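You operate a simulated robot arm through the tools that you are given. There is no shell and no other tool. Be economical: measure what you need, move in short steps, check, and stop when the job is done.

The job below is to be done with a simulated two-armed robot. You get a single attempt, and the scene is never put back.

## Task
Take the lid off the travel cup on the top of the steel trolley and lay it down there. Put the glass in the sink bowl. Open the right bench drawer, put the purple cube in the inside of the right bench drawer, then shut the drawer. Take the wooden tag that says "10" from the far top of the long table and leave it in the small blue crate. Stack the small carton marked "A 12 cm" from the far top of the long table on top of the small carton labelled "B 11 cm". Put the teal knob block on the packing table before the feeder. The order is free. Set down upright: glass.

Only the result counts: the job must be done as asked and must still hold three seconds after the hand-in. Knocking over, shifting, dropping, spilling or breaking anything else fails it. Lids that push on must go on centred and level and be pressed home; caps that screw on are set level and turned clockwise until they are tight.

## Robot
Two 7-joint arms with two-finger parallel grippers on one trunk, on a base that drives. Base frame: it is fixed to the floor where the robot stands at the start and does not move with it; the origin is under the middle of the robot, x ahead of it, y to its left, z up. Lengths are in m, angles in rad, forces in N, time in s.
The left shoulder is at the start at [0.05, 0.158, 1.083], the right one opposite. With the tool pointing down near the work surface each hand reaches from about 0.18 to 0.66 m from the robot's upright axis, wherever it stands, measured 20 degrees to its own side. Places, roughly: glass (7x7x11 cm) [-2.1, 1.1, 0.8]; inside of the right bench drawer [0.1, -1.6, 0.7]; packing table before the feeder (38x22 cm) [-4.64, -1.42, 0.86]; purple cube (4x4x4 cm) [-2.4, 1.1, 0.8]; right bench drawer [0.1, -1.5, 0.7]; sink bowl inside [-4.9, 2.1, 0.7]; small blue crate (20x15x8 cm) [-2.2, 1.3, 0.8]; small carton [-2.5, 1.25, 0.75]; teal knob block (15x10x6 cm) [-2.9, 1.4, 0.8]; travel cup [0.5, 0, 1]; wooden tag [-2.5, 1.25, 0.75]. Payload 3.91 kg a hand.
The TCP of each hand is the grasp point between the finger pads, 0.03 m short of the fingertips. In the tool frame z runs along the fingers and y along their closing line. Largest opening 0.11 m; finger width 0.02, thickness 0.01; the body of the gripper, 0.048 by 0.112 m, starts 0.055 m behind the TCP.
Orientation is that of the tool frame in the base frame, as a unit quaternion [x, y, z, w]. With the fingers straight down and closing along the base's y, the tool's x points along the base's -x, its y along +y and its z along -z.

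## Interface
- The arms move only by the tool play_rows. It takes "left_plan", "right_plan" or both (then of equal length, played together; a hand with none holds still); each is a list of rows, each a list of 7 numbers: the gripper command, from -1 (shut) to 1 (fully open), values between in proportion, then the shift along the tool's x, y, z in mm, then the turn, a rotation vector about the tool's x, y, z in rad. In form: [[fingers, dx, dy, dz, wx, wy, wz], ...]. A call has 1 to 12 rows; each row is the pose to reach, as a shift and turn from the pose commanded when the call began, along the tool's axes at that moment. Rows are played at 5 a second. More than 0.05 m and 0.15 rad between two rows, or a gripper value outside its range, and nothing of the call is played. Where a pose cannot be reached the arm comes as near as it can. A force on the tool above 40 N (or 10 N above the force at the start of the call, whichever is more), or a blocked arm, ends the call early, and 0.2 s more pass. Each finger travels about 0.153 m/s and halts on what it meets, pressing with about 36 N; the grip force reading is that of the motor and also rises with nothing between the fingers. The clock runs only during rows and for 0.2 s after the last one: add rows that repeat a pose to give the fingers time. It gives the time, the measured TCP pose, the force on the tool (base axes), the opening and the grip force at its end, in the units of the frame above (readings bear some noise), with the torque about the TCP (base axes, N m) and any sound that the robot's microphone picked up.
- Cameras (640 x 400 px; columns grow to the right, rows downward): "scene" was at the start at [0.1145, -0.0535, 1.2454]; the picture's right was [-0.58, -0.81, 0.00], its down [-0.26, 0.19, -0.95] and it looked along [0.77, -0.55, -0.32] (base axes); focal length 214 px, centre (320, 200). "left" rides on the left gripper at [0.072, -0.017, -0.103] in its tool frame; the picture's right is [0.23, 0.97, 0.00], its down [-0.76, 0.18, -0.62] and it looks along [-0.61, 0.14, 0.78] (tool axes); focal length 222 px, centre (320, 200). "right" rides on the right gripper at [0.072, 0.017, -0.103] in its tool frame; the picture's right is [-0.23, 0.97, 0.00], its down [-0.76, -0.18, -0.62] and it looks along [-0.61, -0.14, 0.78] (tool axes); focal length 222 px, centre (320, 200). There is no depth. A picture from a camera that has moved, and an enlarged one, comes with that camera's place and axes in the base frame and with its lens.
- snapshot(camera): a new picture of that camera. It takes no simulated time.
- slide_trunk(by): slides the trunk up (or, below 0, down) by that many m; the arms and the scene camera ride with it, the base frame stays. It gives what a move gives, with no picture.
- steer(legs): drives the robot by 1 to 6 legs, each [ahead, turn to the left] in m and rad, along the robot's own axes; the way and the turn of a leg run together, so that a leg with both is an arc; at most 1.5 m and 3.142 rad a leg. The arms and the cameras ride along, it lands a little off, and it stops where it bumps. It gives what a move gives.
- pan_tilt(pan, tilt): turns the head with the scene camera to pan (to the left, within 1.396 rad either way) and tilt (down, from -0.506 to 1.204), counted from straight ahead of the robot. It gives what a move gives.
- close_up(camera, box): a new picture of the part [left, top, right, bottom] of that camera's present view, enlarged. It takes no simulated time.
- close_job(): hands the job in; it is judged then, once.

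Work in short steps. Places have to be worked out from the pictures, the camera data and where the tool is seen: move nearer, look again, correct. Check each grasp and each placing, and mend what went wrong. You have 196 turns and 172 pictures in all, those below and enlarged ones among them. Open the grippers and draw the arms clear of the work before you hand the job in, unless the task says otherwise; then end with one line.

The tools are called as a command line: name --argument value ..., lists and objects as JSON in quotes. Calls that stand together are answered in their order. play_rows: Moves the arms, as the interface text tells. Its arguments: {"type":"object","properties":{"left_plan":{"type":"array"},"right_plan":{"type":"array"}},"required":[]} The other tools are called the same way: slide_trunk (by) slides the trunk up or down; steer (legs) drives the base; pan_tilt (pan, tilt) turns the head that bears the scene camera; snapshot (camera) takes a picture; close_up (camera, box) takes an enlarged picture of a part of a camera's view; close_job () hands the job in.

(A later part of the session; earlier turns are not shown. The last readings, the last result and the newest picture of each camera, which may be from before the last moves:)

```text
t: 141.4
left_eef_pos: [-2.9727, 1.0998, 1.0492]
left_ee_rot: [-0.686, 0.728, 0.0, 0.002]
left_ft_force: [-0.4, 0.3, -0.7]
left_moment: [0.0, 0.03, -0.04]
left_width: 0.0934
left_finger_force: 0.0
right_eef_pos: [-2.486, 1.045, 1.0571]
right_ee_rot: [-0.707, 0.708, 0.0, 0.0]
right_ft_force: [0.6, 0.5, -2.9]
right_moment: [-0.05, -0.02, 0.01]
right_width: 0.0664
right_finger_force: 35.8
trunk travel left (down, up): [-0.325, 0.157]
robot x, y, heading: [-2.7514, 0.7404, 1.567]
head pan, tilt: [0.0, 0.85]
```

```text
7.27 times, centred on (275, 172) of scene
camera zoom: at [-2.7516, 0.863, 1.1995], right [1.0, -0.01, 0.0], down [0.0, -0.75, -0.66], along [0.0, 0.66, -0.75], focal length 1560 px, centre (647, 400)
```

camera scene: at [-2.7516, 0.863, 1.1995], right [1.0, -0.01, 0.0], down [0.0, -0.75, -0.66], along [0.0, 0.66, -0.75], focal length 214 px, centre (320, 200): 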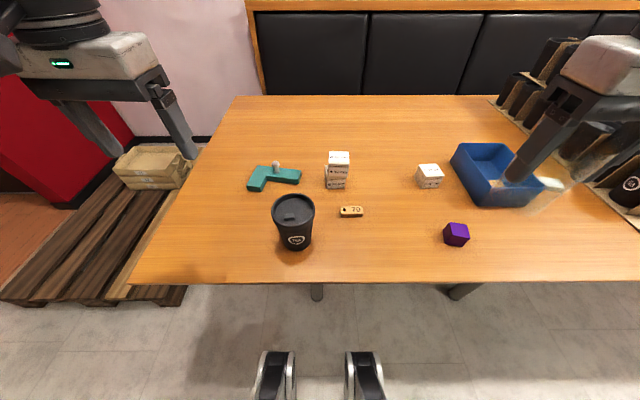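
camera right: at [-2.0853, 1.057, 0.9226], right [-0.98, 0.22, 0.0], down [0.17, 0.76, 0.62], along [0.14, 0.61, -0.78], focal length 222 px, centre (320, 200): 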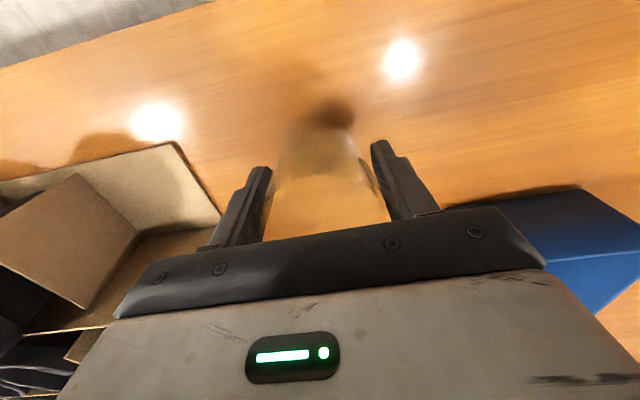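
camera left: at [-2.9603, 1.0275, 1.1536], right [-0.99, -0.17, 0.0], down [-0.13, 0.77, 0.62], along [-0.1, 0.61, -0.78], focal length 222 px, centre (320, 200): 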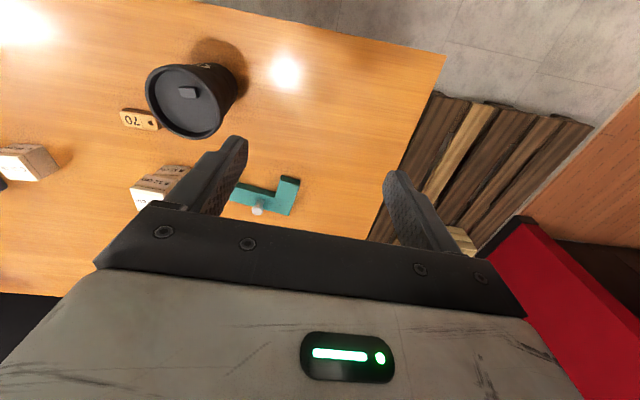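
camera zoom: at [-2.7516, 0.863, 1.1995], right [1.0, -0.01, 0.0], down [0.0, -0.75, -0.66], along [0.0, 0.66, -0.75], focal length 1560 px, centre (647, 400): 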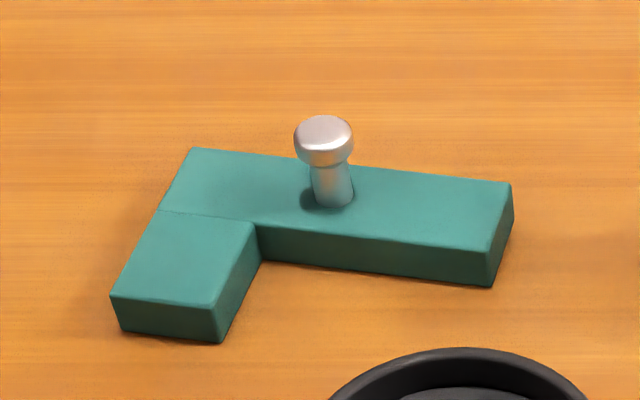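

I'll hold it by the knob head. Left hand moves above the knob with fingers half open.

play_rows --left_plan '[[0.2, -40, -10, 0, 0, 0, 0], [0, -80, -25, 0, 0, 0, 0], [0, -120, -40, 0, 0, 0, 0], [0, -160, -55, 20, 0, 0, 0], [0, -200, -65, 50, 0, 0, 0], [0, -235, -75, 80, 0, 0, 0], [0, -250, -80, 115, 0, 0, 0], [0, -250, -80, 140, 0, 0, 0], [0, -250, -80, 140, 0, 0, 0]]'

snapshot --camera "left"

```text
refused: row 5 steps farther than a row can; nothing moved
```

```text
84 pictures are left
camera left: at [-2.9603, 1.0275, 1.1536], right [-0.99, -0.17, 0.0], down [-0.13, 0.77, 0.62], along [-0.1, 0.61, -0.78], focal length 222 px, centre (320, 200)
```

left: 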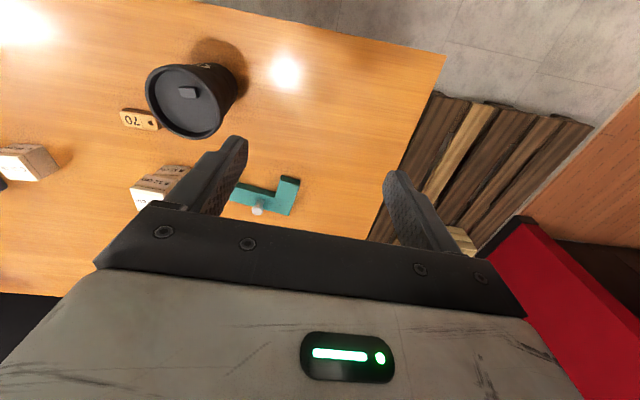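

Smaller steps for the same motion.

play_rows --left_plan '[[0.2, -40, -10, 0, 0, 0, 0], [0, -80, -25, 0, 0, 0, 0], [0, -120, -40, 0, 0, 0, 0], [0, -160, -55, 10, 0, 0, 0], [0, -195, -65, 30, 0, 0, 0], [0, -225, -75, 60, 0, 0, 0], [0, -250, -80, 95, 0, 0, 0], [0, -250, -80, 140, 0, 0, 0], [0, -250, -80, 140, 0, 0, 0]]'

snapshot --camera "left"

```text
t: 143.4
left_eef_pos: [-2.8774, 1.3432, 0.9092]
left_ee_rot: [-0.685, 0.728, 0.0, 0.002]
left_ft_force: [0.4, -0.3, -0.1]
left_moment: [0.01, 0.01, 0.01]
left_width: 0.0553
left_finger_force: 0.0
right_eef_pos: [-2.488, 1.0448, 1.0569]
right_ee_rot: [-0.706, 0.708, 0.001, 0.001]
right_ft_force: [0.1, -0.2, -1.6]
right_moment: [-0.04, 0.0, 0.01]
right_width: 0.0663
right_finger_force: 36.1
trunk travel left (down, up): [-0.325, 0.157]
robot x, y, heading: [-2.751, 0.7454, 1.564]
head pan, tilt: [0.0, 0.85]
```

```text
83 pictures are left
camera left: at [-2.8659, 1.2706, 1.012], right [-0.99, -0.17, 0.0], down [-0.13, 0.77, 0.62], along [-0.1, 0.62, -0.78], focal length 222 px, centre (320, 200)
```

left: 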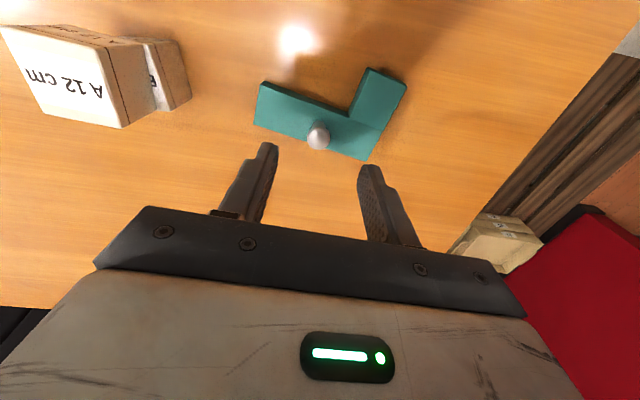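

Knob head at about (−2.877, 1.350). I descend to z≈0.804 and close.

play_rows --left_plan '[[0, -6, 0, 40, 0, 0, 0], [0, -6, 0, 75, 0, 0, 0], [0, -6, 0, 95, 0, 0, 0], [0, -6, 0, 105, 0, 0, 0], [0, -6, 0, 105, 0, 0, 0], [-1, -6, 0, 105, 0, 0, 0], [-1, -6, 0, 105, 0, 0, 0], [-1, -6, 0, 105, 0, 0, 0]]'

snapshot --camera "left"

```text
t: 145.2
left_eef_pos: [-2.8787, 1.3514, 0.8063]
left_ee_rot: [-0.686, 0.728, 0.001, 0.001]
left_ft_force: [0.8, 0.1, -0.2]
left_moment: [0.0, 0.01, -0.03]
left_width: 0.0219
left_finger_force: 36.0
right_eef_pos: [-2.486, 1.0441, 1.057]
right_ee_rot: [-0.706, 0.708, 0.0, 0.0]
right_ft_force: [-0.3, 1.0, -1.8]
right_moment: [0.01, 0.03, -0.01]
right_width: 0.0664
right_finger_force: 36.4
trunk travel left (down, up): [-0.325, 0.157]
robot x, y, heading: [-2.7517, 0.7422, 1.565]
head pan, tilt: [0.0, 0.85]
```

```text
82 pictures are left
camera left: at [-2.865, 1.2785, 0.9102], right [-0.99, -0.17, 0.0], down [-0.13, 0.77, 0.62], along [-0.1, 0.61, -0.78], focal length 222 px, centre (320, 200)
```

left: 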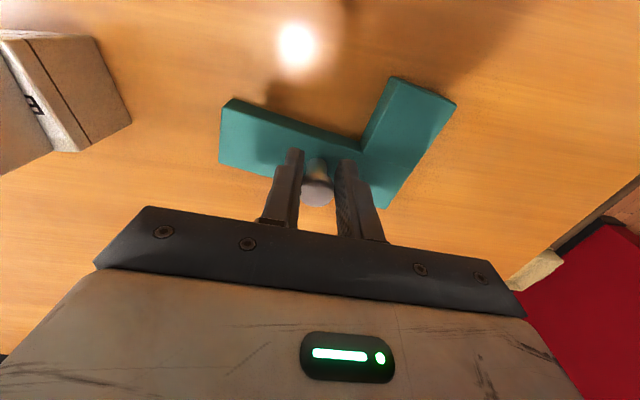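

Knob gripped (22 mm). I lift it, pull it back and check how it hangs.

play_rows --left_plan '[[-1, 0, 0, -20, 0, 0, 0], [-1, 0, 0, -60, 0, 0, 0], [-1, 0, 0, -105, 0, 0, 0], [-1, 0, 0, -150, 0, 0, 0], [-1, 0, 0, -195, 0, 0, 0], [-1, 0, 0, -240, 0, 0, 0], [-1, 40, 10, -245, 0, 0, 0], [-1, 80, 20, -245, 0, 0, 0], [-1, 120, 30, -245, 0, 0, 0], [-1, 160, 40, -245, 0, 0, 0], [-1, 200, 40, -245, 0, 0, 0]]'

snapshot --camera "scene"

snapshot --camera "left"

```text
t: 147.6
left_eef_pos: [-2.9307, 1.1503, 1.0529]
left_ee_rot: [-0.687, 0.727, -0.001, 0.002]
left_ft_force: [-0.2, -0.2, -1.6]
left_moment: [0.01, -0.02, -0.02]
left_width: 0.0216
left_finger_force: 36.4
right_eef_pos: [-2.4871, 1.044, 1.0573]
right_ee_rot: [-0.707, 0.708, 0.001, 0.001]
right_ft_force: [-0.2, 0.6, -2.1]
right_moment: [-0.03, -0.01, 0.0]
right_width: 0.0663
right_finger_force: 36.2
trunk travel left (down, up): [-0.325, 0.157]
robot x, y, heading: [-2.75, 0.7424, 1.565]
head pan, tilt: [0.0, 0.85]
```

```text
81 pictures are left
camera scene: at [-2.7518, 0.8626, 1.1996], right [1.0, -0.01, 0.0], down [0.0, -0.75, -0.66], along [0.0, 0.66, -0.75], focal length 214 px, centre (320, 200)
```

scene: 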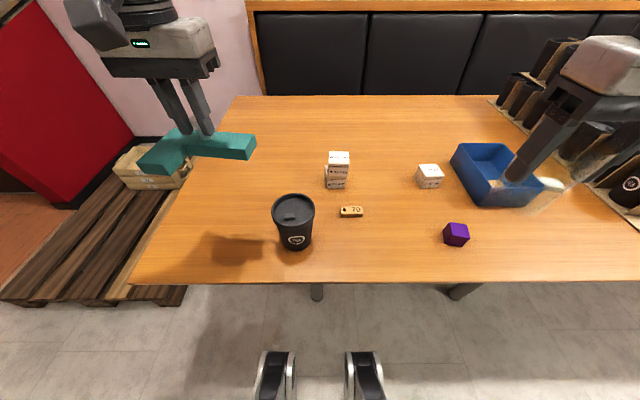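

```text
80 pictures are left
camera left: at [-2.9183, 1.0784, 1.1565], right [-0.99, -0.17, 0.0], down [-0.13, 0.77, 0.62], along [-0.1, 0.62, -0.78], focal length 222 px, centre (320, 200)
```

left: 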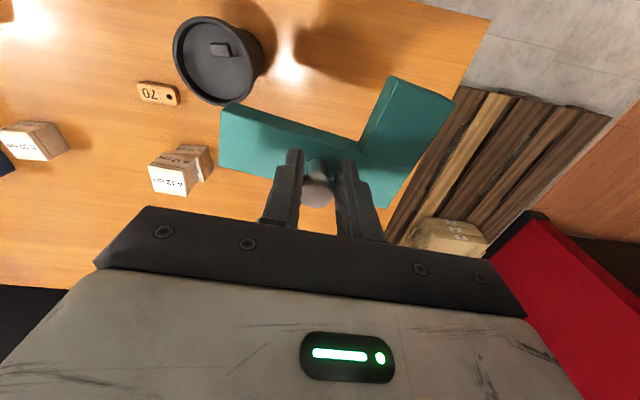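

Both items are held firmly. I back off and turn to face −x to see the way to the sink and packing table.

steer --legs '[[-0.55, 0], [0, 1.57]]'

pan_tilt --pan 0.0 --tilt 0.25

snapshot --camera "scene"

```text
t: 154.4
left_eef_pos: [-3.1703, 0.0398, 1.0525]
left_ee_rot: [0.999, -0.049, -0.001, -0.001]
left_ft_force: [0.0, -0.4, -1.5]
left_moment: [0.03, 0.02, 0.0]
left_width: 0.0212
left_finger_force: 35.8
right_eef_pos: [-3.0461, 0.4796, 1.0573]
right_ee_rot: [1.0, -0.02, 0.0, 0.0]
right_ft_force: [-0.9, -0.1, -2.2]
right_moment: [0.01, -0.02, 0.0]
right_width: 0.066
right_finger_force: 36.0
trunk travel left (down, up): [-0.325, 0.157]
robot x, y, heading: [-2.7587, 0.2041, 3.098]
head pan, tilt: [0.0, 0.85]
```

```text
t: 155.4
left_eef_pos: [-3.169, 0.0412, 1.0528]
left_ee_rot: [0.999, -0.048, -0.001, -0.001]
left_ft_force: [0.0, -1.2, -1.5]
left_moment: [0.04, -0.03, -0.03]
left_width: 0.021
left_finger_force: 36.2
right_eef_pos: [-3.0461, 0.4801, 1.0573]
right_ee_rot: [1.0, -0.021, -0.001, 0.0]
right_ft_force: [-0.7, 0.1, -2.5]
right_moment: [-0.01, -0.01, 0.02]
right_width: 0.0663
right_finger_force: 35.8
trunk travel left (down, up): [-0.325, 0.157]
robot x, y, heading: [-2.753, 0.207, 3.093]
head pan, tilt: [0.0, 0.25]
```

```text
79 pictures are left
camera scene: at [-2.8899, 0.2107, 1.2526], right [0.04, 1.0, 0.0], down [0.25, -0.01, -0.97], along [-0.97, 0.04, -0.25], focal length 214 px, centre (320, 200)
```

scene: 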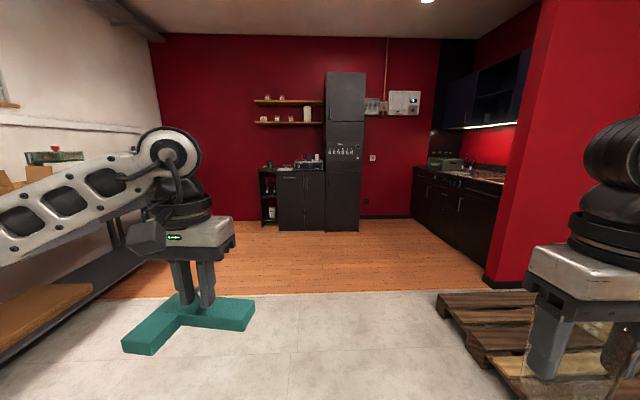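

The sink counter is on the right beyond the red partition, with clear floor ahead. I drive 2.2 m to x≈−4.95, turn right to face it and look.

steer --legs '[[1.1, 0.02], [1.12, 0.02], [0, -1.57]]'

pan_tilt --pan 0.0 --tilt 0.4

snapshot --camera "scene"

```text
t: 170.1
left_eef_pos: [-5.1395, 0.6635, 1.052]
left_ee_rot: [-0.694, 0.72, 0.0, 0.001]
left_ft_force: [-1.1, 0.1, -0.4]
left_moment: [0.0, 0.03, 0.0]
left_width: 0.0001
left_finger_force: 35.9
right_eef_pos: [-4.6952, 0.5672, 1.0579]
right_ee_rot: [0.715, -0.699, 0.0, -0.001]
right_ft_force: [0.9, 0.1, -2.2]
right_moment: [0.0, 0.01, 0.02]
right_width: 0.0663
right_finger_force: 36.0
trunk travel left (down, up): [-0.325, 0.157]
robot x, y, heading: [-4.9511, 0.2591, 1.587]
head pan, tilt: [0.0, 0.25]
```

```text
t: 170.8
left_eef_pos: [-5.1416, 0.6637, 1.0525]
left_ee_rot: [-0.695, 0.719, 0.001, 0.001]
left_ft_force: [-0.3, 0.0, -0.6]
left_moment: [0.01, 0.0, -0.02]
left_width: 0.0
left_finger_force: 36.2
right_eef_pos: [-4.6941, 0.5672, 1.058]
right_ee_rot: [0.715, -0.699, -0.001, -0.001]
right_ft_force: [-0.1, -0.5, -2.9]
right_moment: [-0.03, -0.04, -0.01]
right_width: 0.0662
right_finger_force: 35.7
trunk travel left (down, up): [-0.325, 0.157]
robot x, y, heading: [-4.9482, 0.2613, 1.593]
head pan, tilt: [0.0, 0.4]
```

```text
78 pictures are left
camera scene: at [-4.9546, 0.3935, 1.2387], right [1.0, 0.02, 0.0], down [0.01, -0.39, -0.92], along [-0.02, 0.92, -0.39], focal length 214 px, centre (320, 200)
```

scene: 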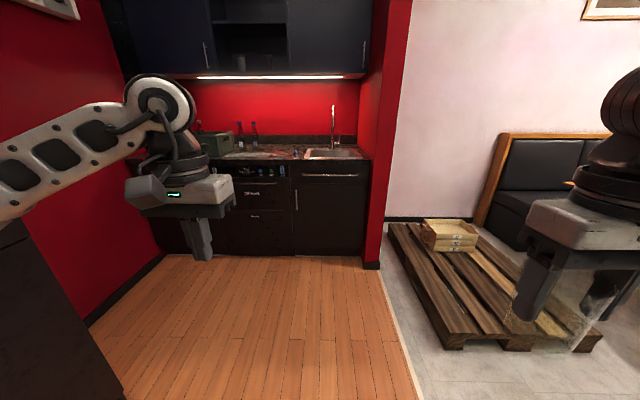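

The left gripper is empty — the teal block slipped out on the way; I'll have to find and pick it up. First the glass (still held at 66 mm): I drive toward the sink.

steer --legs '[[1.1, 0.0]]'

pan_tilt --pan -0.1 --tilt 0.6

snapshot --camera "scene"

```text
t: 176.4
left_eef_pos: [-5.1973, 1.7526, 1.0526]
left_ee_rot: [0.709, -0.706, 0.0, -0.002]
left_ft_force: [-0.1, -0.5, 0.6]
left_moment: [-0.03, 0.0, 0.02]
left_width: 0.0001
left_finger_force: 36.3
right_eef_pos: [-4.748, 1.6743, 1.0567]
right_ee_rot: [0.727, -0.686, 0.0, -0.001]
right_ft_force: [0.6, -0.2, -1.6]
right_moment: [0.02, 0.0, 0.01]
right_width: 0.0662
right_finger_force: 36.3
trunk travel left (down, up): [-0.325, 0.157]
robot x, y, heading: [-4.9946, 1.3542, 1.624]
head pan, tilt: [0.0, 0.4]
```

```text
t: 177.1
left_eef_pos: [-5.1962, 1.7528, 1.0517]
left_ee_rot: [0.709, -0.706, -0.001, -0.002]
left_ft_force: [0.3, 0.5, 0.2]
left_moment: [-0.02, -0.03, 0.03]
left_width: 0.0
left_finger_force: 36.0
right_eef_pos: [-4.7478, 1.6734, 1.0564]
right_ee_rot: [0.728, -0.685, 0.0, -0.001]
right_ft_force: [-0.1, 0.3, -1.4]
right_moment: [-0.04, -0.03, 0.0]
right_width: 0.0657
right_finger_force: 36.5
trunk travel left (down, up): [-0.325, 0.157]
robot x, y, heading: [-4.9943, 1.3573, 1.623]
head pan, tilt: [-0.099, 0.6]
```

```text
77 pictures are left
camera scene: at [-4.9921, 1.4862, 1.2205], right [1.0, -0.04, 0.0], down [-0.02, -0.56, -0.83], along [0.04, 0.82, -0.56], focal length 214 px, centre (320, 200)
```

scene: 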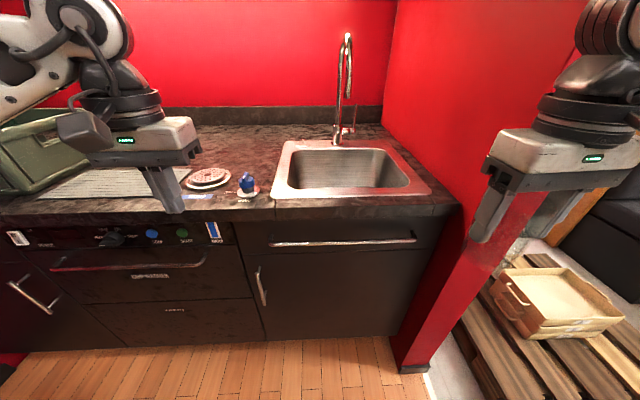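

The basin spans about x −5.06…−4.62, y 2.05…2.44, counter z≈0.86; the partition at x≈−4.63 is near my right elbow, so I move in with a shift to the left.

steer --legs '[[0, 0.35], [0.3, 0], [0, -0.4]]'

snapshot --camera "scene"

snapshot --camera "right"

```text
t: 181.5
left_eef_pos: [-5.307, 2.0454, 1.0469]
left_ee_rot: [-0.691, 0.723, -0.009, 0.004]
left_ft_force: [-0.9, 0.0, 0.7]
left_moment: [-0.02, -0.02, 0.01]
left_width: 0.0
left_finger_force: 35.7
right_eef_pos: [-4.9022, 1.9482, 1.0524]
right_ee_rot: [0.766, -0.642, 0.028, -0.005]
right_ft_force: [0.4, -0.2, -1.9]
right_moment: [0.01, 0.01, -0.01]
right_width: 0.066
right_finger_force: 36.2
trunk travel left (down, up): [-0.325, 0.157]
robot x, y, heading: [-5.1194, 1.6342, 1.605]
head pan, tilt: [-0.099, 0.6]
stopped in leg 3: the robot was blocked; the commanded pose is now the measured one
```

```text
76 pictures are left
camera scene: at [-5.1304, 1.77, 1.2202], right [1.0, -0.07, 0.02], down [-0.02, -0.57, -0.82], along [0.06, 0.82, -0.57], focal length 214 px, centre (320, 200)
```

scene: 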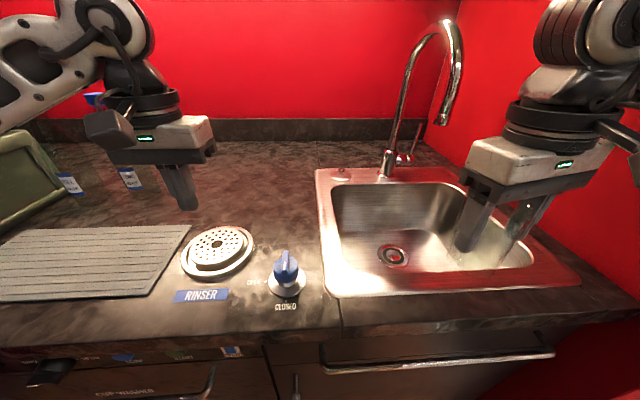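

```text
75 pictures are left
camera right: at [-4.9132, 1.8767, 1.1604], right [-1.0, 0.05, -0.05], down [0.01, 0.8, 0.6], along [0.07, 0.6, -0.8], focal length 222 px, centre (320, 200)
```

right: 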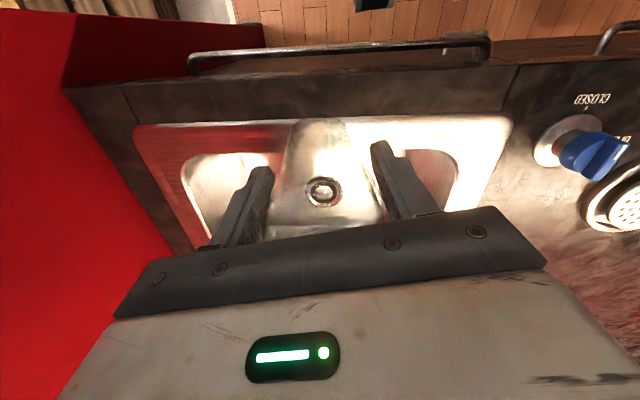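

The turn was blocked near the end, probably the right elbow at the partition. I look to the right, and enlarge the glass in the gripper.

close_up --camera "scene" --box '[420, 130, 600, 290]'

pan_tilt --pan -1.0 --tilt 0.5

snapshot --camera "scene"

```text
2.50 times, centred on (510, 210) of scene
camera zoom: at [-5.1304, 1.77, 1.2202], right [1.0, -0.07, 0.02], down [-0.02, -0.57, -0.82], along [0.06, 0.82, -0.57], focal length 536 px, centre (-155, 175)
```

zoom: 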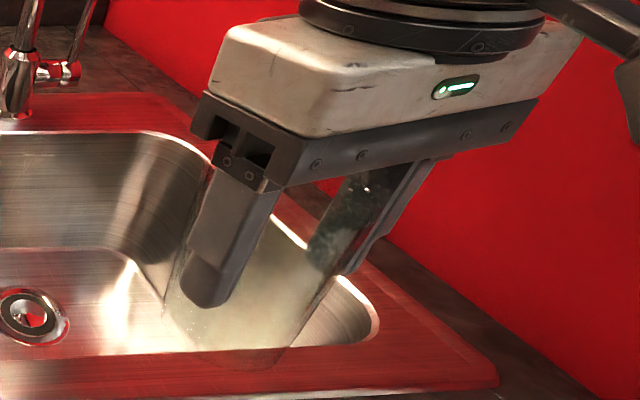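

```text
t: 182.7
left_eef_pos: [-5.3081, 2.043, 1.047]
left_ee_rot: [-0.69, 0.723, -0.008, 0.005]
left_ft_force: [0.6, 0.3, 0.5]
left_moment: [-0.03, -0.01, -0.03]
left_width: 0.0002
left_finger_force: 36.4
right_eef_pos: [-4.9018, 1.9474, 1.0551]
right_ee_rot: [0.765, -0.643, 0.027, -0.008]
right_ft_force: [0.6, 0.5, -2.6]
right_moment: [-0.05, 0.01, 0.01]
right_width: 0.066
right_finger_force: 35.7
trunk travel left (down, up): [-0.325, 0.157]
robot x, y, heading: [-5.1218, 1.6362, 1.596]
head pan, tilt: [-1.0, 0.499]
```

```text
73 pictures are left
camera scene: at [-5.0605, 1.7323, 1.2299], right [0.57, -0.82, 0.01], down [-0.38, -0.28, -0.88], along [0.73, 0.49, -0.47], focal length 214 px, centre (320, 200)
```

scene: 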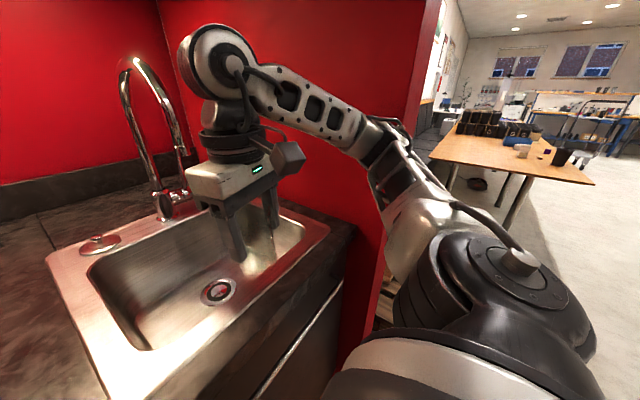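

The glass is unslipped (base ≈7.2 cm below the TCP) and the elbow touches the partition. I turn the base left 0.25 rad to free it.

steer --legs '[[0, 0.25]]'

pan_tilt --pan -0.4 --tilt 0.75

snapshot --camera "scene"

```text
t: 184.0
left_eef_pos: [-5.3881, 1.9834, 1.0522]
left_ee_rot: [0.776, -0.631, 0.0, -0.001]
left_ft_force: [0.5, 0.3, 0.6]
left_moment: [-0.02, 0.01, -0.04]
left_width: 0.0
left_finger_force: 36.2
right_eef_pos: [-4.9702, 1.9902, 1.0536]
right_ee_rot: [0.836, -0.548, 0.017, -0.006]
right_ft_force: [0.0, 0.8, -1.4]
right_moment: [-0.03, -0.02, -0.01]
right_width: 0.0662
right_finger_force: 35.9
trunk travel left (down, up): [-0.325, 0.157]
robot x, y, heading: [-5.1149, 1.6318, 1.847]
head pan, tilt: [-1.0, 0.499]
```

```text
t: 185.0
left_eef_pos: [-5.3894, 1.9834, 1.0523]
left_ee_rot: [0.776, -0.631, 0.0, -0.001]
left_ft_force: [0.4, 0.3, 0.8]
left_moment: [-0.02, 0.01, 0.0]
left_width: 0.0002
left_finger_force: 36.2
right_eef_pos: [-4.9694, 1.9904, 1.053]
right_ee_rot: [0.836, -0.549, 0.016, -0.007]
right_ft_force: [0.4, -0.4, -1.5]
right_moment: [0.03, 0.02, -0.01]
right_width: 0.0661
right_finger_force: 36.0
trunk travel left (down, up): [-0.325, 0.157]
robot x, y, heading: [-5.1166, 1.6347, 1.849]
head pan, tilt: [-0.4, 0.75]
```

```text
72 pictures are left
camera scene: at [-5.1187, 1.756, 1.2076], right [0.99, -0.12, 0.0], down [-0.08, -0.68, -0.73], along [0.09, 0.73, -0.68], focal length 214 px, centre (320, 200)
```

scene: 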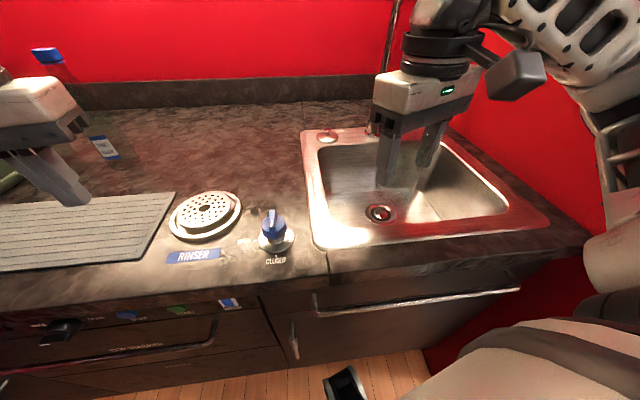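

The elbow is free and there is room at the basin's left front. I move the glass over (−4.97, 2.17), levelled, and partly down.

play_rows --right_plan '[[0.1, -40, -17, 0, -0.01, -0.007, 0], [0.1, -80, -34, 0, -0.029, -0.019, 0], [0.1, -120, -52, 0, -0.029, -0.019, 0], [0.1, -150, -65, 0, -0.029, -0.019, 0], [0.1, -165, -72, 0, -0.029, -0.019, 0], [0.1, -165, -72, 40, -0.029, -0.019, 0], [0.1, -165, -72, 80, -0.029, -0.019, 0], [0.1, -165, -72, 120, -0.029, -0.019, 0], [0.1, -165, -72, 120, -0.029, -0.019, 0]]'

close_up --camera "scene" --box '[280, 80, 540, 260]'

snapshot --camera "right"

```text
t: 187.0
left_eef_pos: [-5.3898, 1.9826, 1.0528]
left_ee_rot: [0.776, -0.631, -0.001, -0.001]
left_ft_force: [-0.5, 0.0, 0.2]
left_moment: [0.05, 0.01, 0.02]
left_width: 0.0
left_finger_force: 35.9
right_eef_pos: [-4.9671, 2.1718, 0.9353]
right_ee_rot: [0.836, -0.548, -0.001, 0.0]
right_ft_force: [-0.3, 0.3, -2.2]
right_moment: [-0.01, 0.02, 0.01]
right_width: 0.0661
right_finger_force: 35.7
trunk travel left (down, up): [-0.325, 0.157]
robot x, y, heading: [-5.1181, 1.6367, 1.845]
head pan, tilt: [-0.4, 0.75]
```

```text
2.22 times, centred on (410, 170) of scene
camera zoom: at [-5.1188, 1.7561, 1.2076], right [0.99, -0.12, 0.0], down [-0.08, -0.68, -0.73], along [0.09, 0.73, -0.68], focal length 477 px, centre (120, 267)
```

zoom: 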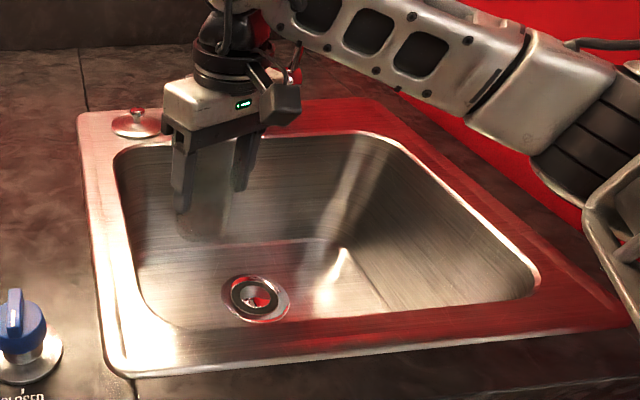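

```text
70 pictures are left
camera right: at [-4.9551, 2.0979, 1.0406], right [-0.98, -0.18, 0.0], down [-0.14, 0.77, 0.62], along [-0.11, 0.61, -0.78], focal length 222 px, centre (320, 200)
```

right: 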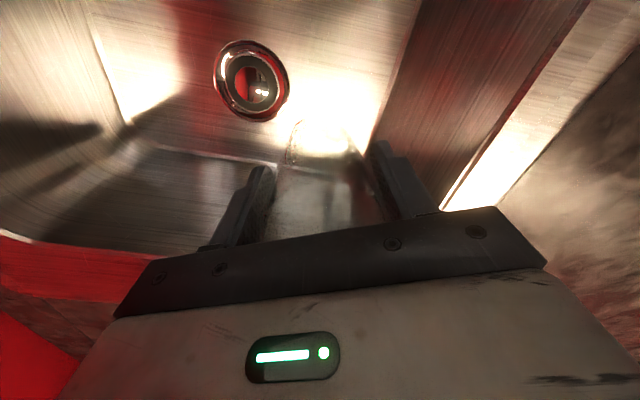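

I shift slightly to (−4.957, 2.20), clear of the drain ring and walls, and lower to just above the floor (≈0.74).

play_rows --right_plan '[[0.1, -10, -10, 20, 0, 0, 0], [0.1, -21, -20, 50, 0, 0, 0], [0.1, -21, -20, 85, 0, 0, 0], [0.1, -21, -20, 105, 0, 0, 0], [0.1, -21, -20, 114, 0, 0, 0], [0.1, -21, -20, 118, 0, 0, 0], [0.1, -21, -20, 118, 0, 0, 0]]'

close_up --camera "scene" --box '[310, 100, 450, 240]'

```text
t: 188.6
left_eef_pos: [-5.3885, 1.9826, 1.0531]
left_ee_rot: [0.775, -0.632, -0.001, -0.002]
left_ft_force: [-0.8, 0.8, 0.5]
left_moment: [-0.03, 0.01, 0.01]
left_width: 0.0001
left_finger_force: 36.3
right_eef_pos: [-4.9547, 2.1976, 0.8163]
right_ee_rot: [0.835, -0.55, -0.002, -0.002]
right_ft_force: [5.4, 2.4, 19.5]
right_moment: [0.06, 0.16, -0.08]
right_width: 0.066
right_finger_force: 35.9
trunk travel left (down, up): [-0.325, 0.157]
robot x, y, heading: [-5.1168, 1.6351, 1.848]
head pan, tilt: [-0.4, 0.75]
```

```text
2.86 times, centred on (380, 170) of scene
camera zoom: at [-5.1188, 1.7544, 1.2081], right [0.99, -0.12, 0.0], down [-0.08, -0.68, -0.73], along [0.09, 0.73, -0.68], focal length 613 px, centre (149, 286)
```

zoom: 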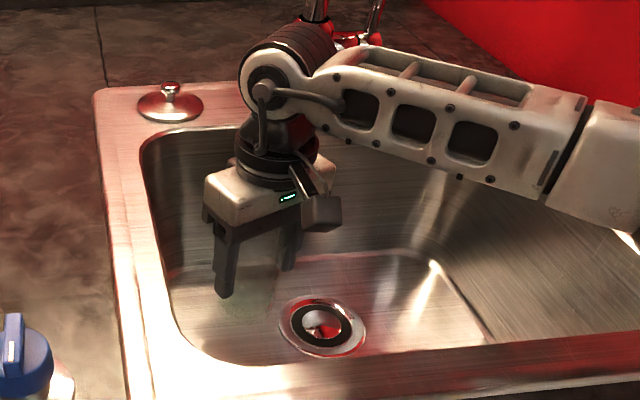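

The glass touches the basin floor (19 N). I ease off 3 mm, open gently and rise straight up.

play_rows --right_plan '[[0.1, 0, 0, -3, 0, 0, 0], [0.1, 0, 0, -3, 0, 0, 0], [0.22, 0, 0, -3, 0, 0, 0], [0.3, 0, 0, -3, 0, 0, 0], [0.42, 0, 0, -3, 0, 0, 0], [0.42, 0, 0, -3, 0, 0, 0], [0.42, 0, 0, -40, 0, 0, 0], [0.42, 0, 0, -85, 0, 0, 0], [0.42, 0, 0, -130, 0, 0, 0], [0.42, 0, 0, -175, 0, 0, 0], [0.42, 0, 0, -220, 0, 0, 0], [0.42, 0, 0, -245, 0, 0, 0]]'

snapshot --camera "right"

close_up --camera "scene" --box '[310, 100, 450, 240]'

```text
t: 191.2
left_eef_pos: [-5.3887, 1.9834, 1.0527]
left_ee_rot: [0.776, -0.631, -0.001, -0.001]
left_ft_force: [-0.3, 0.2, 0.3]
left_moment: [-0.01, -0.01, 0.0]
left_width: 0.0001
left_finger_force: 35.7
right_eef_pos: [-4.9543, 2.1973, 1.0582]
right_ee_rot: [0.836, -0.548, 0.001, 0.001]
right_ft_force: [-0.3, -1.2, -0.3]
right_moment: [0.0, -0.02, -0.02]
right_width: 0.0777
right_finger_force: 0.0
trunk travel left (down, up): [-0.325, 0.157]
robot x, y, heading: [-5.1163, 1.6382, 1.849]
head pan, tilt: [-0.4, 0.75]
```

```text
68 pictures are left
camera right: at [-4.9425, 2.1249, 1.1636], right [-0.98, -0.18, 0.0], down [-0.14, 0.77, 0.62], along [-0.11, 0.61, -0.78], focal length 222 px, centre (320, 200)
```

right: 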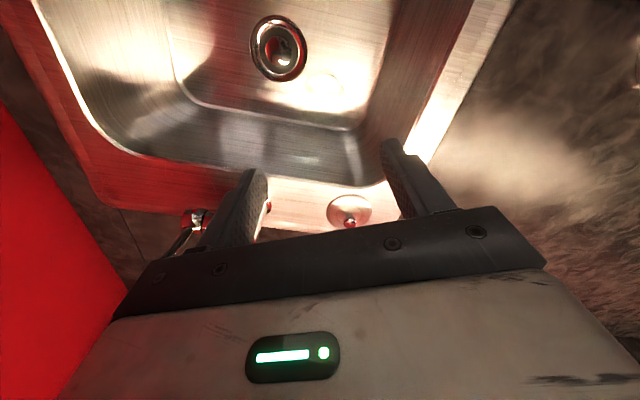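

```text
2.86 times, centred on (380, 170) of scene
camera zoom: at [-5.1188, 1.7558, 1.2076], right [0.99, -0.12, 0.0], down [-0.08, -0.68, -0.73], along [0.09, 0.73, -0.68], focal length 613 px, centre (149, 286)
```

zoom: 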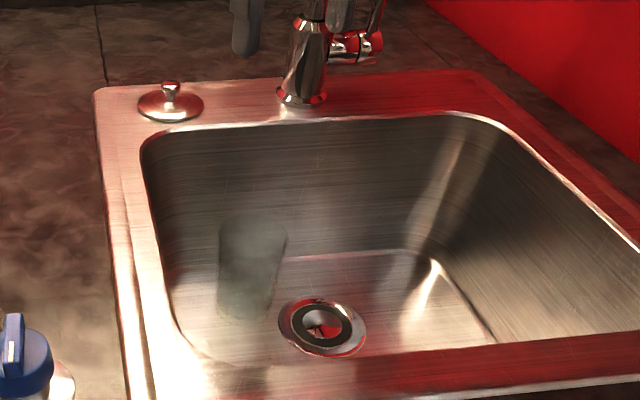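

The glass stands upright in the sink. I pull the right hand out, back away from the counter and turn right to look for the dropped teal block.

play_rows --right_plan '[[0.42, 40, 17, 0, 0, 0, 0], [0.42, 80, 34, 0, 0, 0, 0], [0.42, 120, 51, 0, 0, 0, 0], [0.42, 160, 68, 0, 0, 0, 0], [0.42, 200, 85, 0, 0, 0, 0], [0.42, 240, 102, 0, 0, 0, 0]]'

steer --legs '[[-0.75, 0], [0, -1.9]]'

pan_tilt --pan -0.2 --tilt 0.5

snapshot --camera "scene"

```text
t: 192.6
left_eef_pos: [-5.3879, 1.9824, 1.0529]
left_ee_rot: [0.775, -0.632, 0.0, -0.001]
left_ft_force: [0.6, 0.0, -0.2]
left_moment: [0.0, -0.03, 0.0]
left_width: 0.0
left_finger_force: 35.9
right_eef_pos: [-4.9519, 1.9338, 1.058]
right_ee_rot: [0.836, -0.549, 0.0, 0.0]
right_ft_force: [0.0, -0.5, -0.3]
right_moment: [-0.01, 0.03, 0.01]
right_width: 0.0783
right_finger_force: 0.0
trunk travel left (down, up): [-0.325, 0.157]
robot x, y, heading: [-5.119, 1.6361, 1.848]
head pan, tilt: [-0.4, 0.75]
```

```text
t: 201.3
left_eef_pos: [-4.4888, 1.0311, 1.0527]
left_ee_rot: [0.08, 0.997, -0.001, 0.0]
left_ft_force: [0.3, -0.5, -0.2]
left_moment: [-0.01, 0.02, -0.01]
left_width: 0.0001
left_finger_force: 36.3
right_eef_pos: [-4.6905, 0.6404, 1.0593]
right_ee_rot: [-0.022, 1.0, 0.0, 0.0]
right_ft_force: [-0.8, -0.2, -0.5]
right_moment: [-0.01, -0.01, 0.0]
right_width: 0.0784
right_finger_force: 0.0
trunk travel left (down, up): [-0.325, 0.157]
robot x, y, heading: [-4.9153, 0.9008, -0.088]
head pan, tilt: [-0.4, 0.75]
```

```text
t: 202.1
left_eef_pos: [-4.489, 1.0329, 1.052]
left_ee_rot: [0.08, 0.997, -0.001, 0.001]
left_ft_force: [0.4, -1.1, -0.1]
left_moment: [-0.01, 0.01, 0.01]
left_width: 0.0
left_finger_force: 36.3
right_eef_pos: [-4.6898, 0.6404, 1.0589]
right_ee_rot: [-0.023, 1.0, 0.0, 0.0]
right_ft_force: [0.4, -0.2, -0.3]
right_moment: [0.01, 0.02, -0.02]
right_width: 0.0782
right_finger_force: 0.1
trunk travel left (down, up): [-0.325, 0.157]
robot x, y, heading: [-4.913, 0.9031, -0.088]
head pan, tilt: [-0.201, 0.499]
```

```text
66 pictures are left
camera scene: at [-4.7863, 0.8724, 1.2295], right [-0.28, -0.96, 0.0], down [-0.46, 0.14, -0.88], along [0.84, -0.25, -0.48], focal length 214 px, centre (320, 200)
```

scene: 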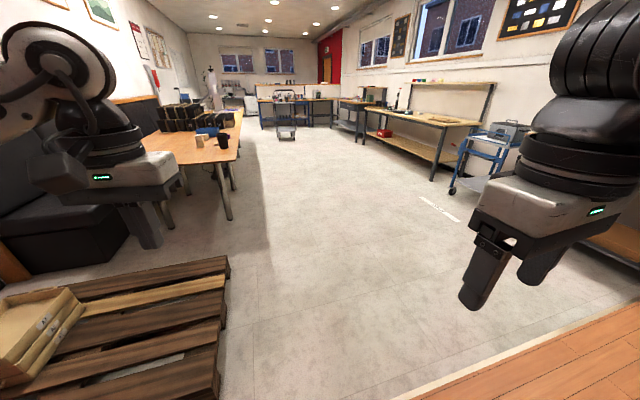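

No teal block on that stretch of floor; I pan farther right.

pan_tilt --pan -1.2 --tilt 0.65

snapshot --camera "scene"

```text
t: 203.4
left_eef_pos: [-4.4894, 1.0311, 1.0528]
left_ee_rot: [0.081, 0.997, 0.0, 0.001]
left_ft_force: [0.4, -0.6, -0.2]
left_moment: [-0.05, 0.02, 0.02]
left_width: 0.0001
left_finger_force: 36.3
right_eef_pos: [-4.689, 0.6412, 1.0583]
right_ee_rot: [-0.023, 1.0, 0.0, 0.0]
right_ft_force: [0.8, 0.1, -0.1]
right_moment: [-0.03, 0.02, -0.03]
right_width: 0.078
right_finger_force: 0.0
trunk travel left (down, up): [-0.325, 0.157]
robot x, y, heading: [-4.9142, 0.9025, -0.087]
head pan, tilt: [-1.201, 0.649]
```

```text
65 pictures are left
camera scene: at [-4.8492, 0.8149, 1.2162], right [-0.96, -0.28, 0.0], down [-0.17, 0.58, -0.8], along [0.22, -0.76, -0.6], focal length 214 px, centre (320, 200)
```

scene: 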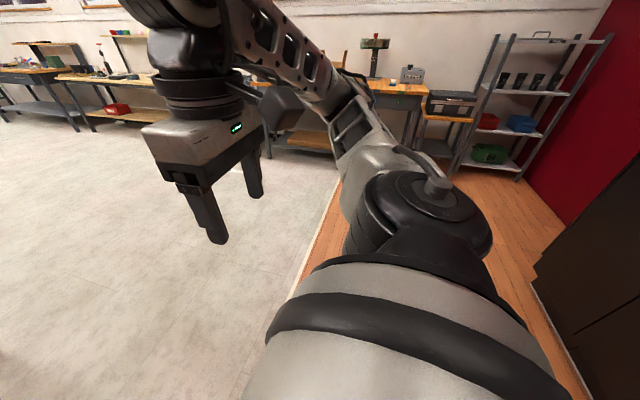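

Part of the floor is hidden by my arm. I turn right to face −y and look down.

steer --legs '[[0, -1.5]]'

pan_tilt --pan 0.0 --tilt 0.6

snapshot --camera "scene"

```text
t: 207.6
left_eef_pos: [-4.7835, 0.4759, 1.0519]
left_ee_rot: [0.763, 0.646, -0.001, 0.0]
left_ft_force: [0.4, -0.2, -0.7]
left_moment: [-0.01, 0.01, -0.03]
left_width: 0.0001
left_finger_force: 36.1
right_eef_pos: [-5.1751, 0.6799, 1.0599]
right_ee_rot: [0.693, 0.721, -0.001, 0.0]
right_ft_force: [-0.2, -0.1, 0.0]
right_moment: [-0.03, -0.03, -0.01]
right_width: 0.0782
right_finger_force: 0.1
trunk travel left (down, up): [-0.325, 0.157]
robot x, y, heading: [-4.9106, 0.9002, -1.662]
head pan, tilt: [-1.201, 0.649]
```

```text
t: 209.0
left_eef_pos: [-4.7851, 0.4772, 1.0523]
left_ee_rot: [0.763, 0.646, 0.0, 0.0]
left_ft_force: [0.4, -0.1, -0.2]
left_moment: [-0.01, 0.01, 0.05]
left_width: 0.0002
left_finger_force: 35.7
right_eef_pos: [-5.1737, 0.6802, 1.0588]
right_ee_rot: [0.692, 0.721, 0.0, -0.001]
right_ft_force: [-0.2, 0.1, 0.1]
right_moment: [0.0, -0.02, -0.01]
right_width: 0.0781
right_finger_force: 0.1
trunk travel left (down, up): [-0.325, 0.157]
robot x, y, heading: [-4.9091, 0.899, -1.665]
head pan, tilt: [0.0, 0.6]
```

```text
64 pictures are left
camera scene: at [-4.9254, 0.7738, 1.2205], right [-1.0, 0.09, 0.0], down [0.05, 0.56, -0.83], along [-0.08, -0.82, -0.56], focal length 214 px, centre (320, 200)
```

scene: 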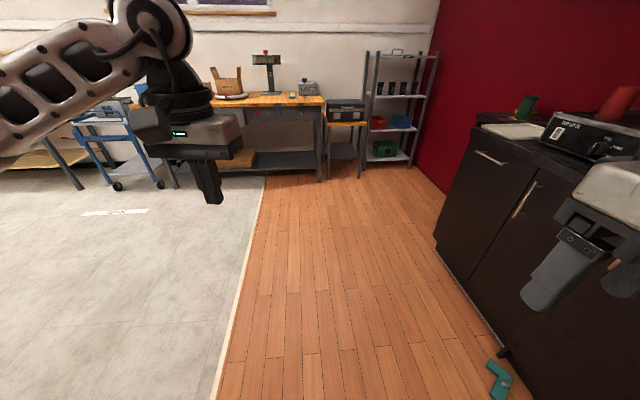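

There it is, on the wooden floor by the dark cabinet, around (−5.76, 0.51). I zoom in.

pan_tilt --pan -0.7 --tilt 0.8

snapshot --camera "scene"

```text
t: 210.1
left_eef_pos: [-4.7851, 0.4777, 1.0535]
left_ee_rot: [0.763, 0.646, -0.001, 0.0]
left_ft_force: [-0.4, 0.7, -0.6]
left_moment: [-0.01, 0.01, 0.02]
left_width: 0.0
left_finger_force: 36.2
right_eef_pos: [-5.1743, 0.6811, 1.0599]
right_ee_rot: [0.693, 0.721, 0.0, 0.001]
right_ft_force: [-0.3, 0.1, 0.0]
right_moment: [0.0, 0.02, 0.0]
right_width: 0.0781
right_finger_force: 0.1
trunk travel left (down, up): [-0.325, 0.157]
robot x, y, heading: [-4.9123, 0.9005, -1.663]
head pan, tilt: [-0.7, 0.799]
```

```text
63 pictures are left
camera scene: at [-4.9745, 0.8051, 1.2036], right [-0.7, 0.71, 0.0], down [0.51, 0.5, -0.7], along [-0.5, -0.49, -0.72], focal length 214 px, centre (320, 200)
```

scene: 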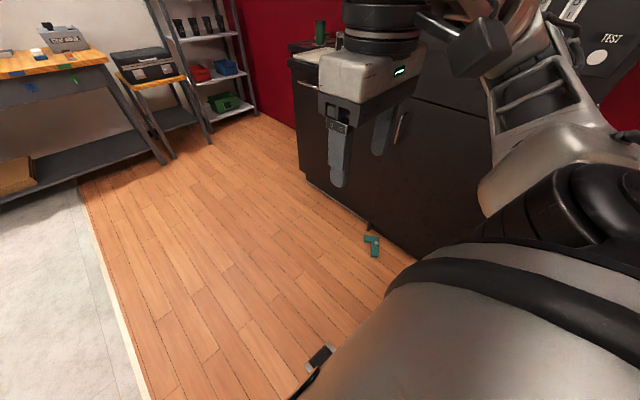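

close_up --camera "scene" --box '[350, 222, 400, 266]'

```text
9.09 times, centred on (375, 244) of scene
camera zoom: at [-4.9745, 0.8051, 1.2036], right [-0.7, 0.71, 0.0], down [0.51, 0.5, -0.7], along [-0.5, -0.49, -0.72], focal length 1950 px, centre (-180, -200)
```

zoom: 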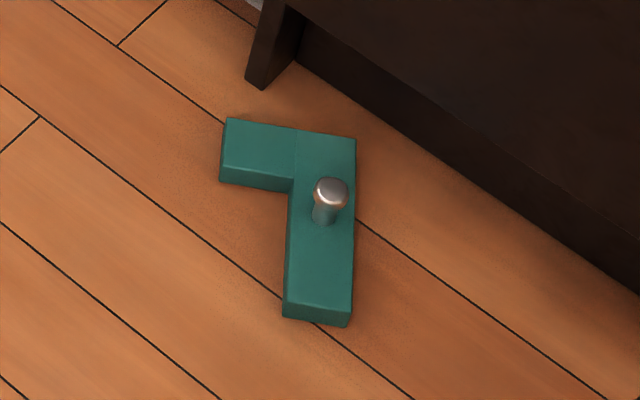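

The block lies upright on the floor, knob up, 12 cm in front of the cabinet; its bar runs at 45°. I drive to stand east of it, facing −x.

steer --legs '[[0.28, 0], [0, -1.478], [0.33, 0]]'

slide_trunk --by -0.32

pan_tilt --pan 0.0 --tilt 1.0

snapshot --camera "scene"

snapshot --camera "left"

```text
t: 217.6
left_eef_pos: [-5.6874, 0.4865, 1.0521]
left_ee_rot: [0.998, -0.063, -0.001, -0.001]
left_ft_force: [0.6, -1.1, 0.2]
left_moment: [-0.01, -0.02, -0.02]
left_width: 0.0
left_finger_force: 36.0
right_eef_pos: [-5.5002, 0.8834, 1.0594]
right_ee_rot: [0.999, 0.04, 0.001, 0.0]
right_ft_force: [-0.9, 0.2, 0.3]
right_moment: [0.0, -0.01, -0.02]
right_width: 0.0783
right_finger_force: 0.0
trunk travel left (down, up): [-0.325, 0.157]
robot x, y, heading: [-5.2727, 0.6321, 3.088]
head pan, tilt: [-0.7, 0.799]
```

```text
t: 220.8
left_eef_pos: [-5.688, 0.4865, 0.7327]
left_ee_rot: [0.998, -0.064, 0.0, -0.001]
left_ft_force: [-1.3, 0.2, 0.8]
left_moment: [0.0, 0.0, 0.02]
left_width: 0.0
left_finger_force: 36.2
right_eef_pos: [-5.5003, 0.884, 0.7392]
right_ee_rot: [0.999, 0.039, 0.0, 0.0]
right_ft_force: [-0.3, -1.3, -0.3]
right_moment: [-0.03, 0.0, -0.03]
right_width: 0.0779
right_finger_force: 0.0
trunk travel left (down, up): [-0.005, 0.477]
robot x, y, heading: [-5.2696, 0.6315, 3.082]
head pan, tilt: [-0.7, 0.799]
```

```text
t: 221.9
left_eef_pos: [-5.6877, 0.4874, 0.7331]
left_ee_rot: [0.998, -0.064, -0.001, -0.001]
left_ft_force: [0.1, -0.2, 0.3]
left_moment: [0.0, 0.0, -0.01]
left_width: 0.0
left_finger_force: 35.9
right_eef_pos: [-5.4996, 0.8829, 0.7408]
right_ee_rot: [0.999, 0.04, 0.001, 0.0]
right_ft_force: [0.5, -0.7, -0.3]
right_moment: [0.0, 0.0, -0.01]
right_width: 0.0784
right_finger_force: 0.1
trunk travel left (down, up): [-0.005, 0.477]
robot x, y, heading: [-5.2682, 0.6314, 3.089]
head pan, tilt: [0.0, 1.0]
```

```text
61 pictures are left
camera scene: at [-5.38, 0.6379, 0.8685], right [0.05, 1.0, 0.0], down [0.84, -0.05, -0.54], along [-0.54, 0.03, -0.84], focal length 214 px, centre (320, 200)
```

scene: 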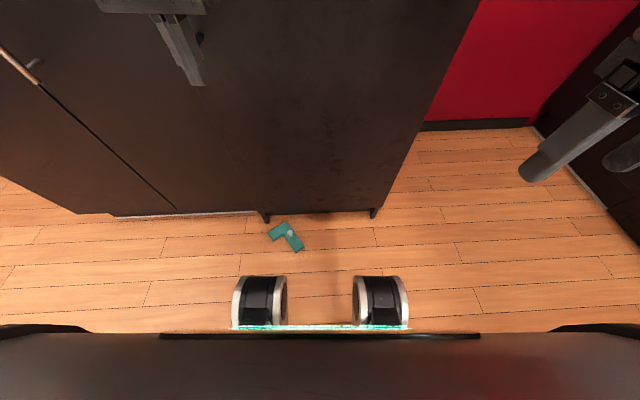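

```text
60 pictures are left
camera left: at [-5.614, 0.4952, 0.8363], right [0.1, -0.99, 0.0], down [-0.78, -0.08, 0.62], along [-0.62, -0.06, -0.78], focal length 222 px, centre (320, 200)
```

left: 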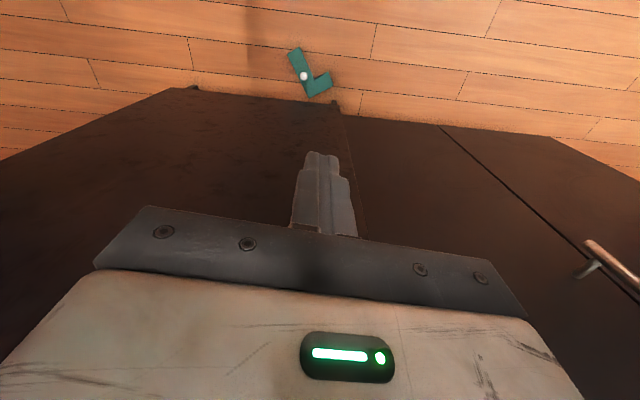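

Knob at about (−5.749, 0.534). I lower the left hand to z≈0.35 above it while turning it about 37°, with fingers opening.

play_rows --left_plan '[[0, -6, -4, 35, 0, 0, -0.06], [0.6, -12, -8, 70, 0, 0, -0.12], [0.6, -18, -12, 105, 0, 0, -0.18], [0.6, -24, -16, 140, 0, 0, -0.24], [0.6, -30, -20, 175, 0, 0, -0.3], [0.6, -36, -24, 210, 0, 0, -0.36], [0.6, -42, -28, 245, 0, 0, -0.42], [0.6, -48, -32, 280, 0, 0, -0.48], [0.6, -54, -34, 315, 0, 0, -0.54], [0.6, -60, -36, 350, 0, 0, -0.6], [0.6, -65, -39, 383, 0, 0, -0.65], [0.6, -65, -39, 383, 0, 0, -0.65]]'

snapshot --camera "left"

```text
t: 224.5
left_eef_pos: [-5.7484, 0.537, 0.3462]
left_ee_rot: [0.966, 0.259, 0.0, -0.001]
left_ft_force: [0.1, -0.1, 0.3]
left_moment: [0.01, -0.03, -0.01]
left_width: 0.0877
left_finger_force: 0.0
right_eef_pos: [-5.5002, 0.8836, 0.7374]
right_ee_rot: [0.999, 0.039, 0.0, 0.001]
right_ft_force: [0.8, -0.1, 0.1]
right_moment: [0.05, -0.02, -0.02]
right_width: 0.078
right_finger_force: 0.1
trunk travel left (down, up): [-0.005, 0.477]
robot x, y, heading: [-5.2711, 0.6332, 3.084]
head pan, tilt: [0.0, 1.0]
```

```text
59 pictures are left
camera left: at [-5.6945, 0.5883, 0.4504], right [0.68, -0.73, 0.0], down [-0.57, -0.54, 0.62], along [-0.46, -0.42, -0.78], focal length 222 px, centre (320, 200)
```

left: 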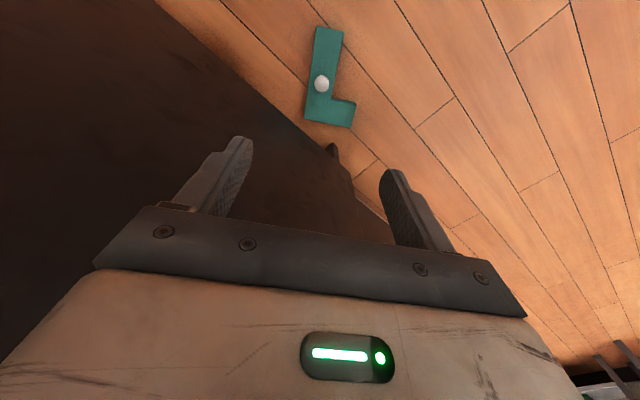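

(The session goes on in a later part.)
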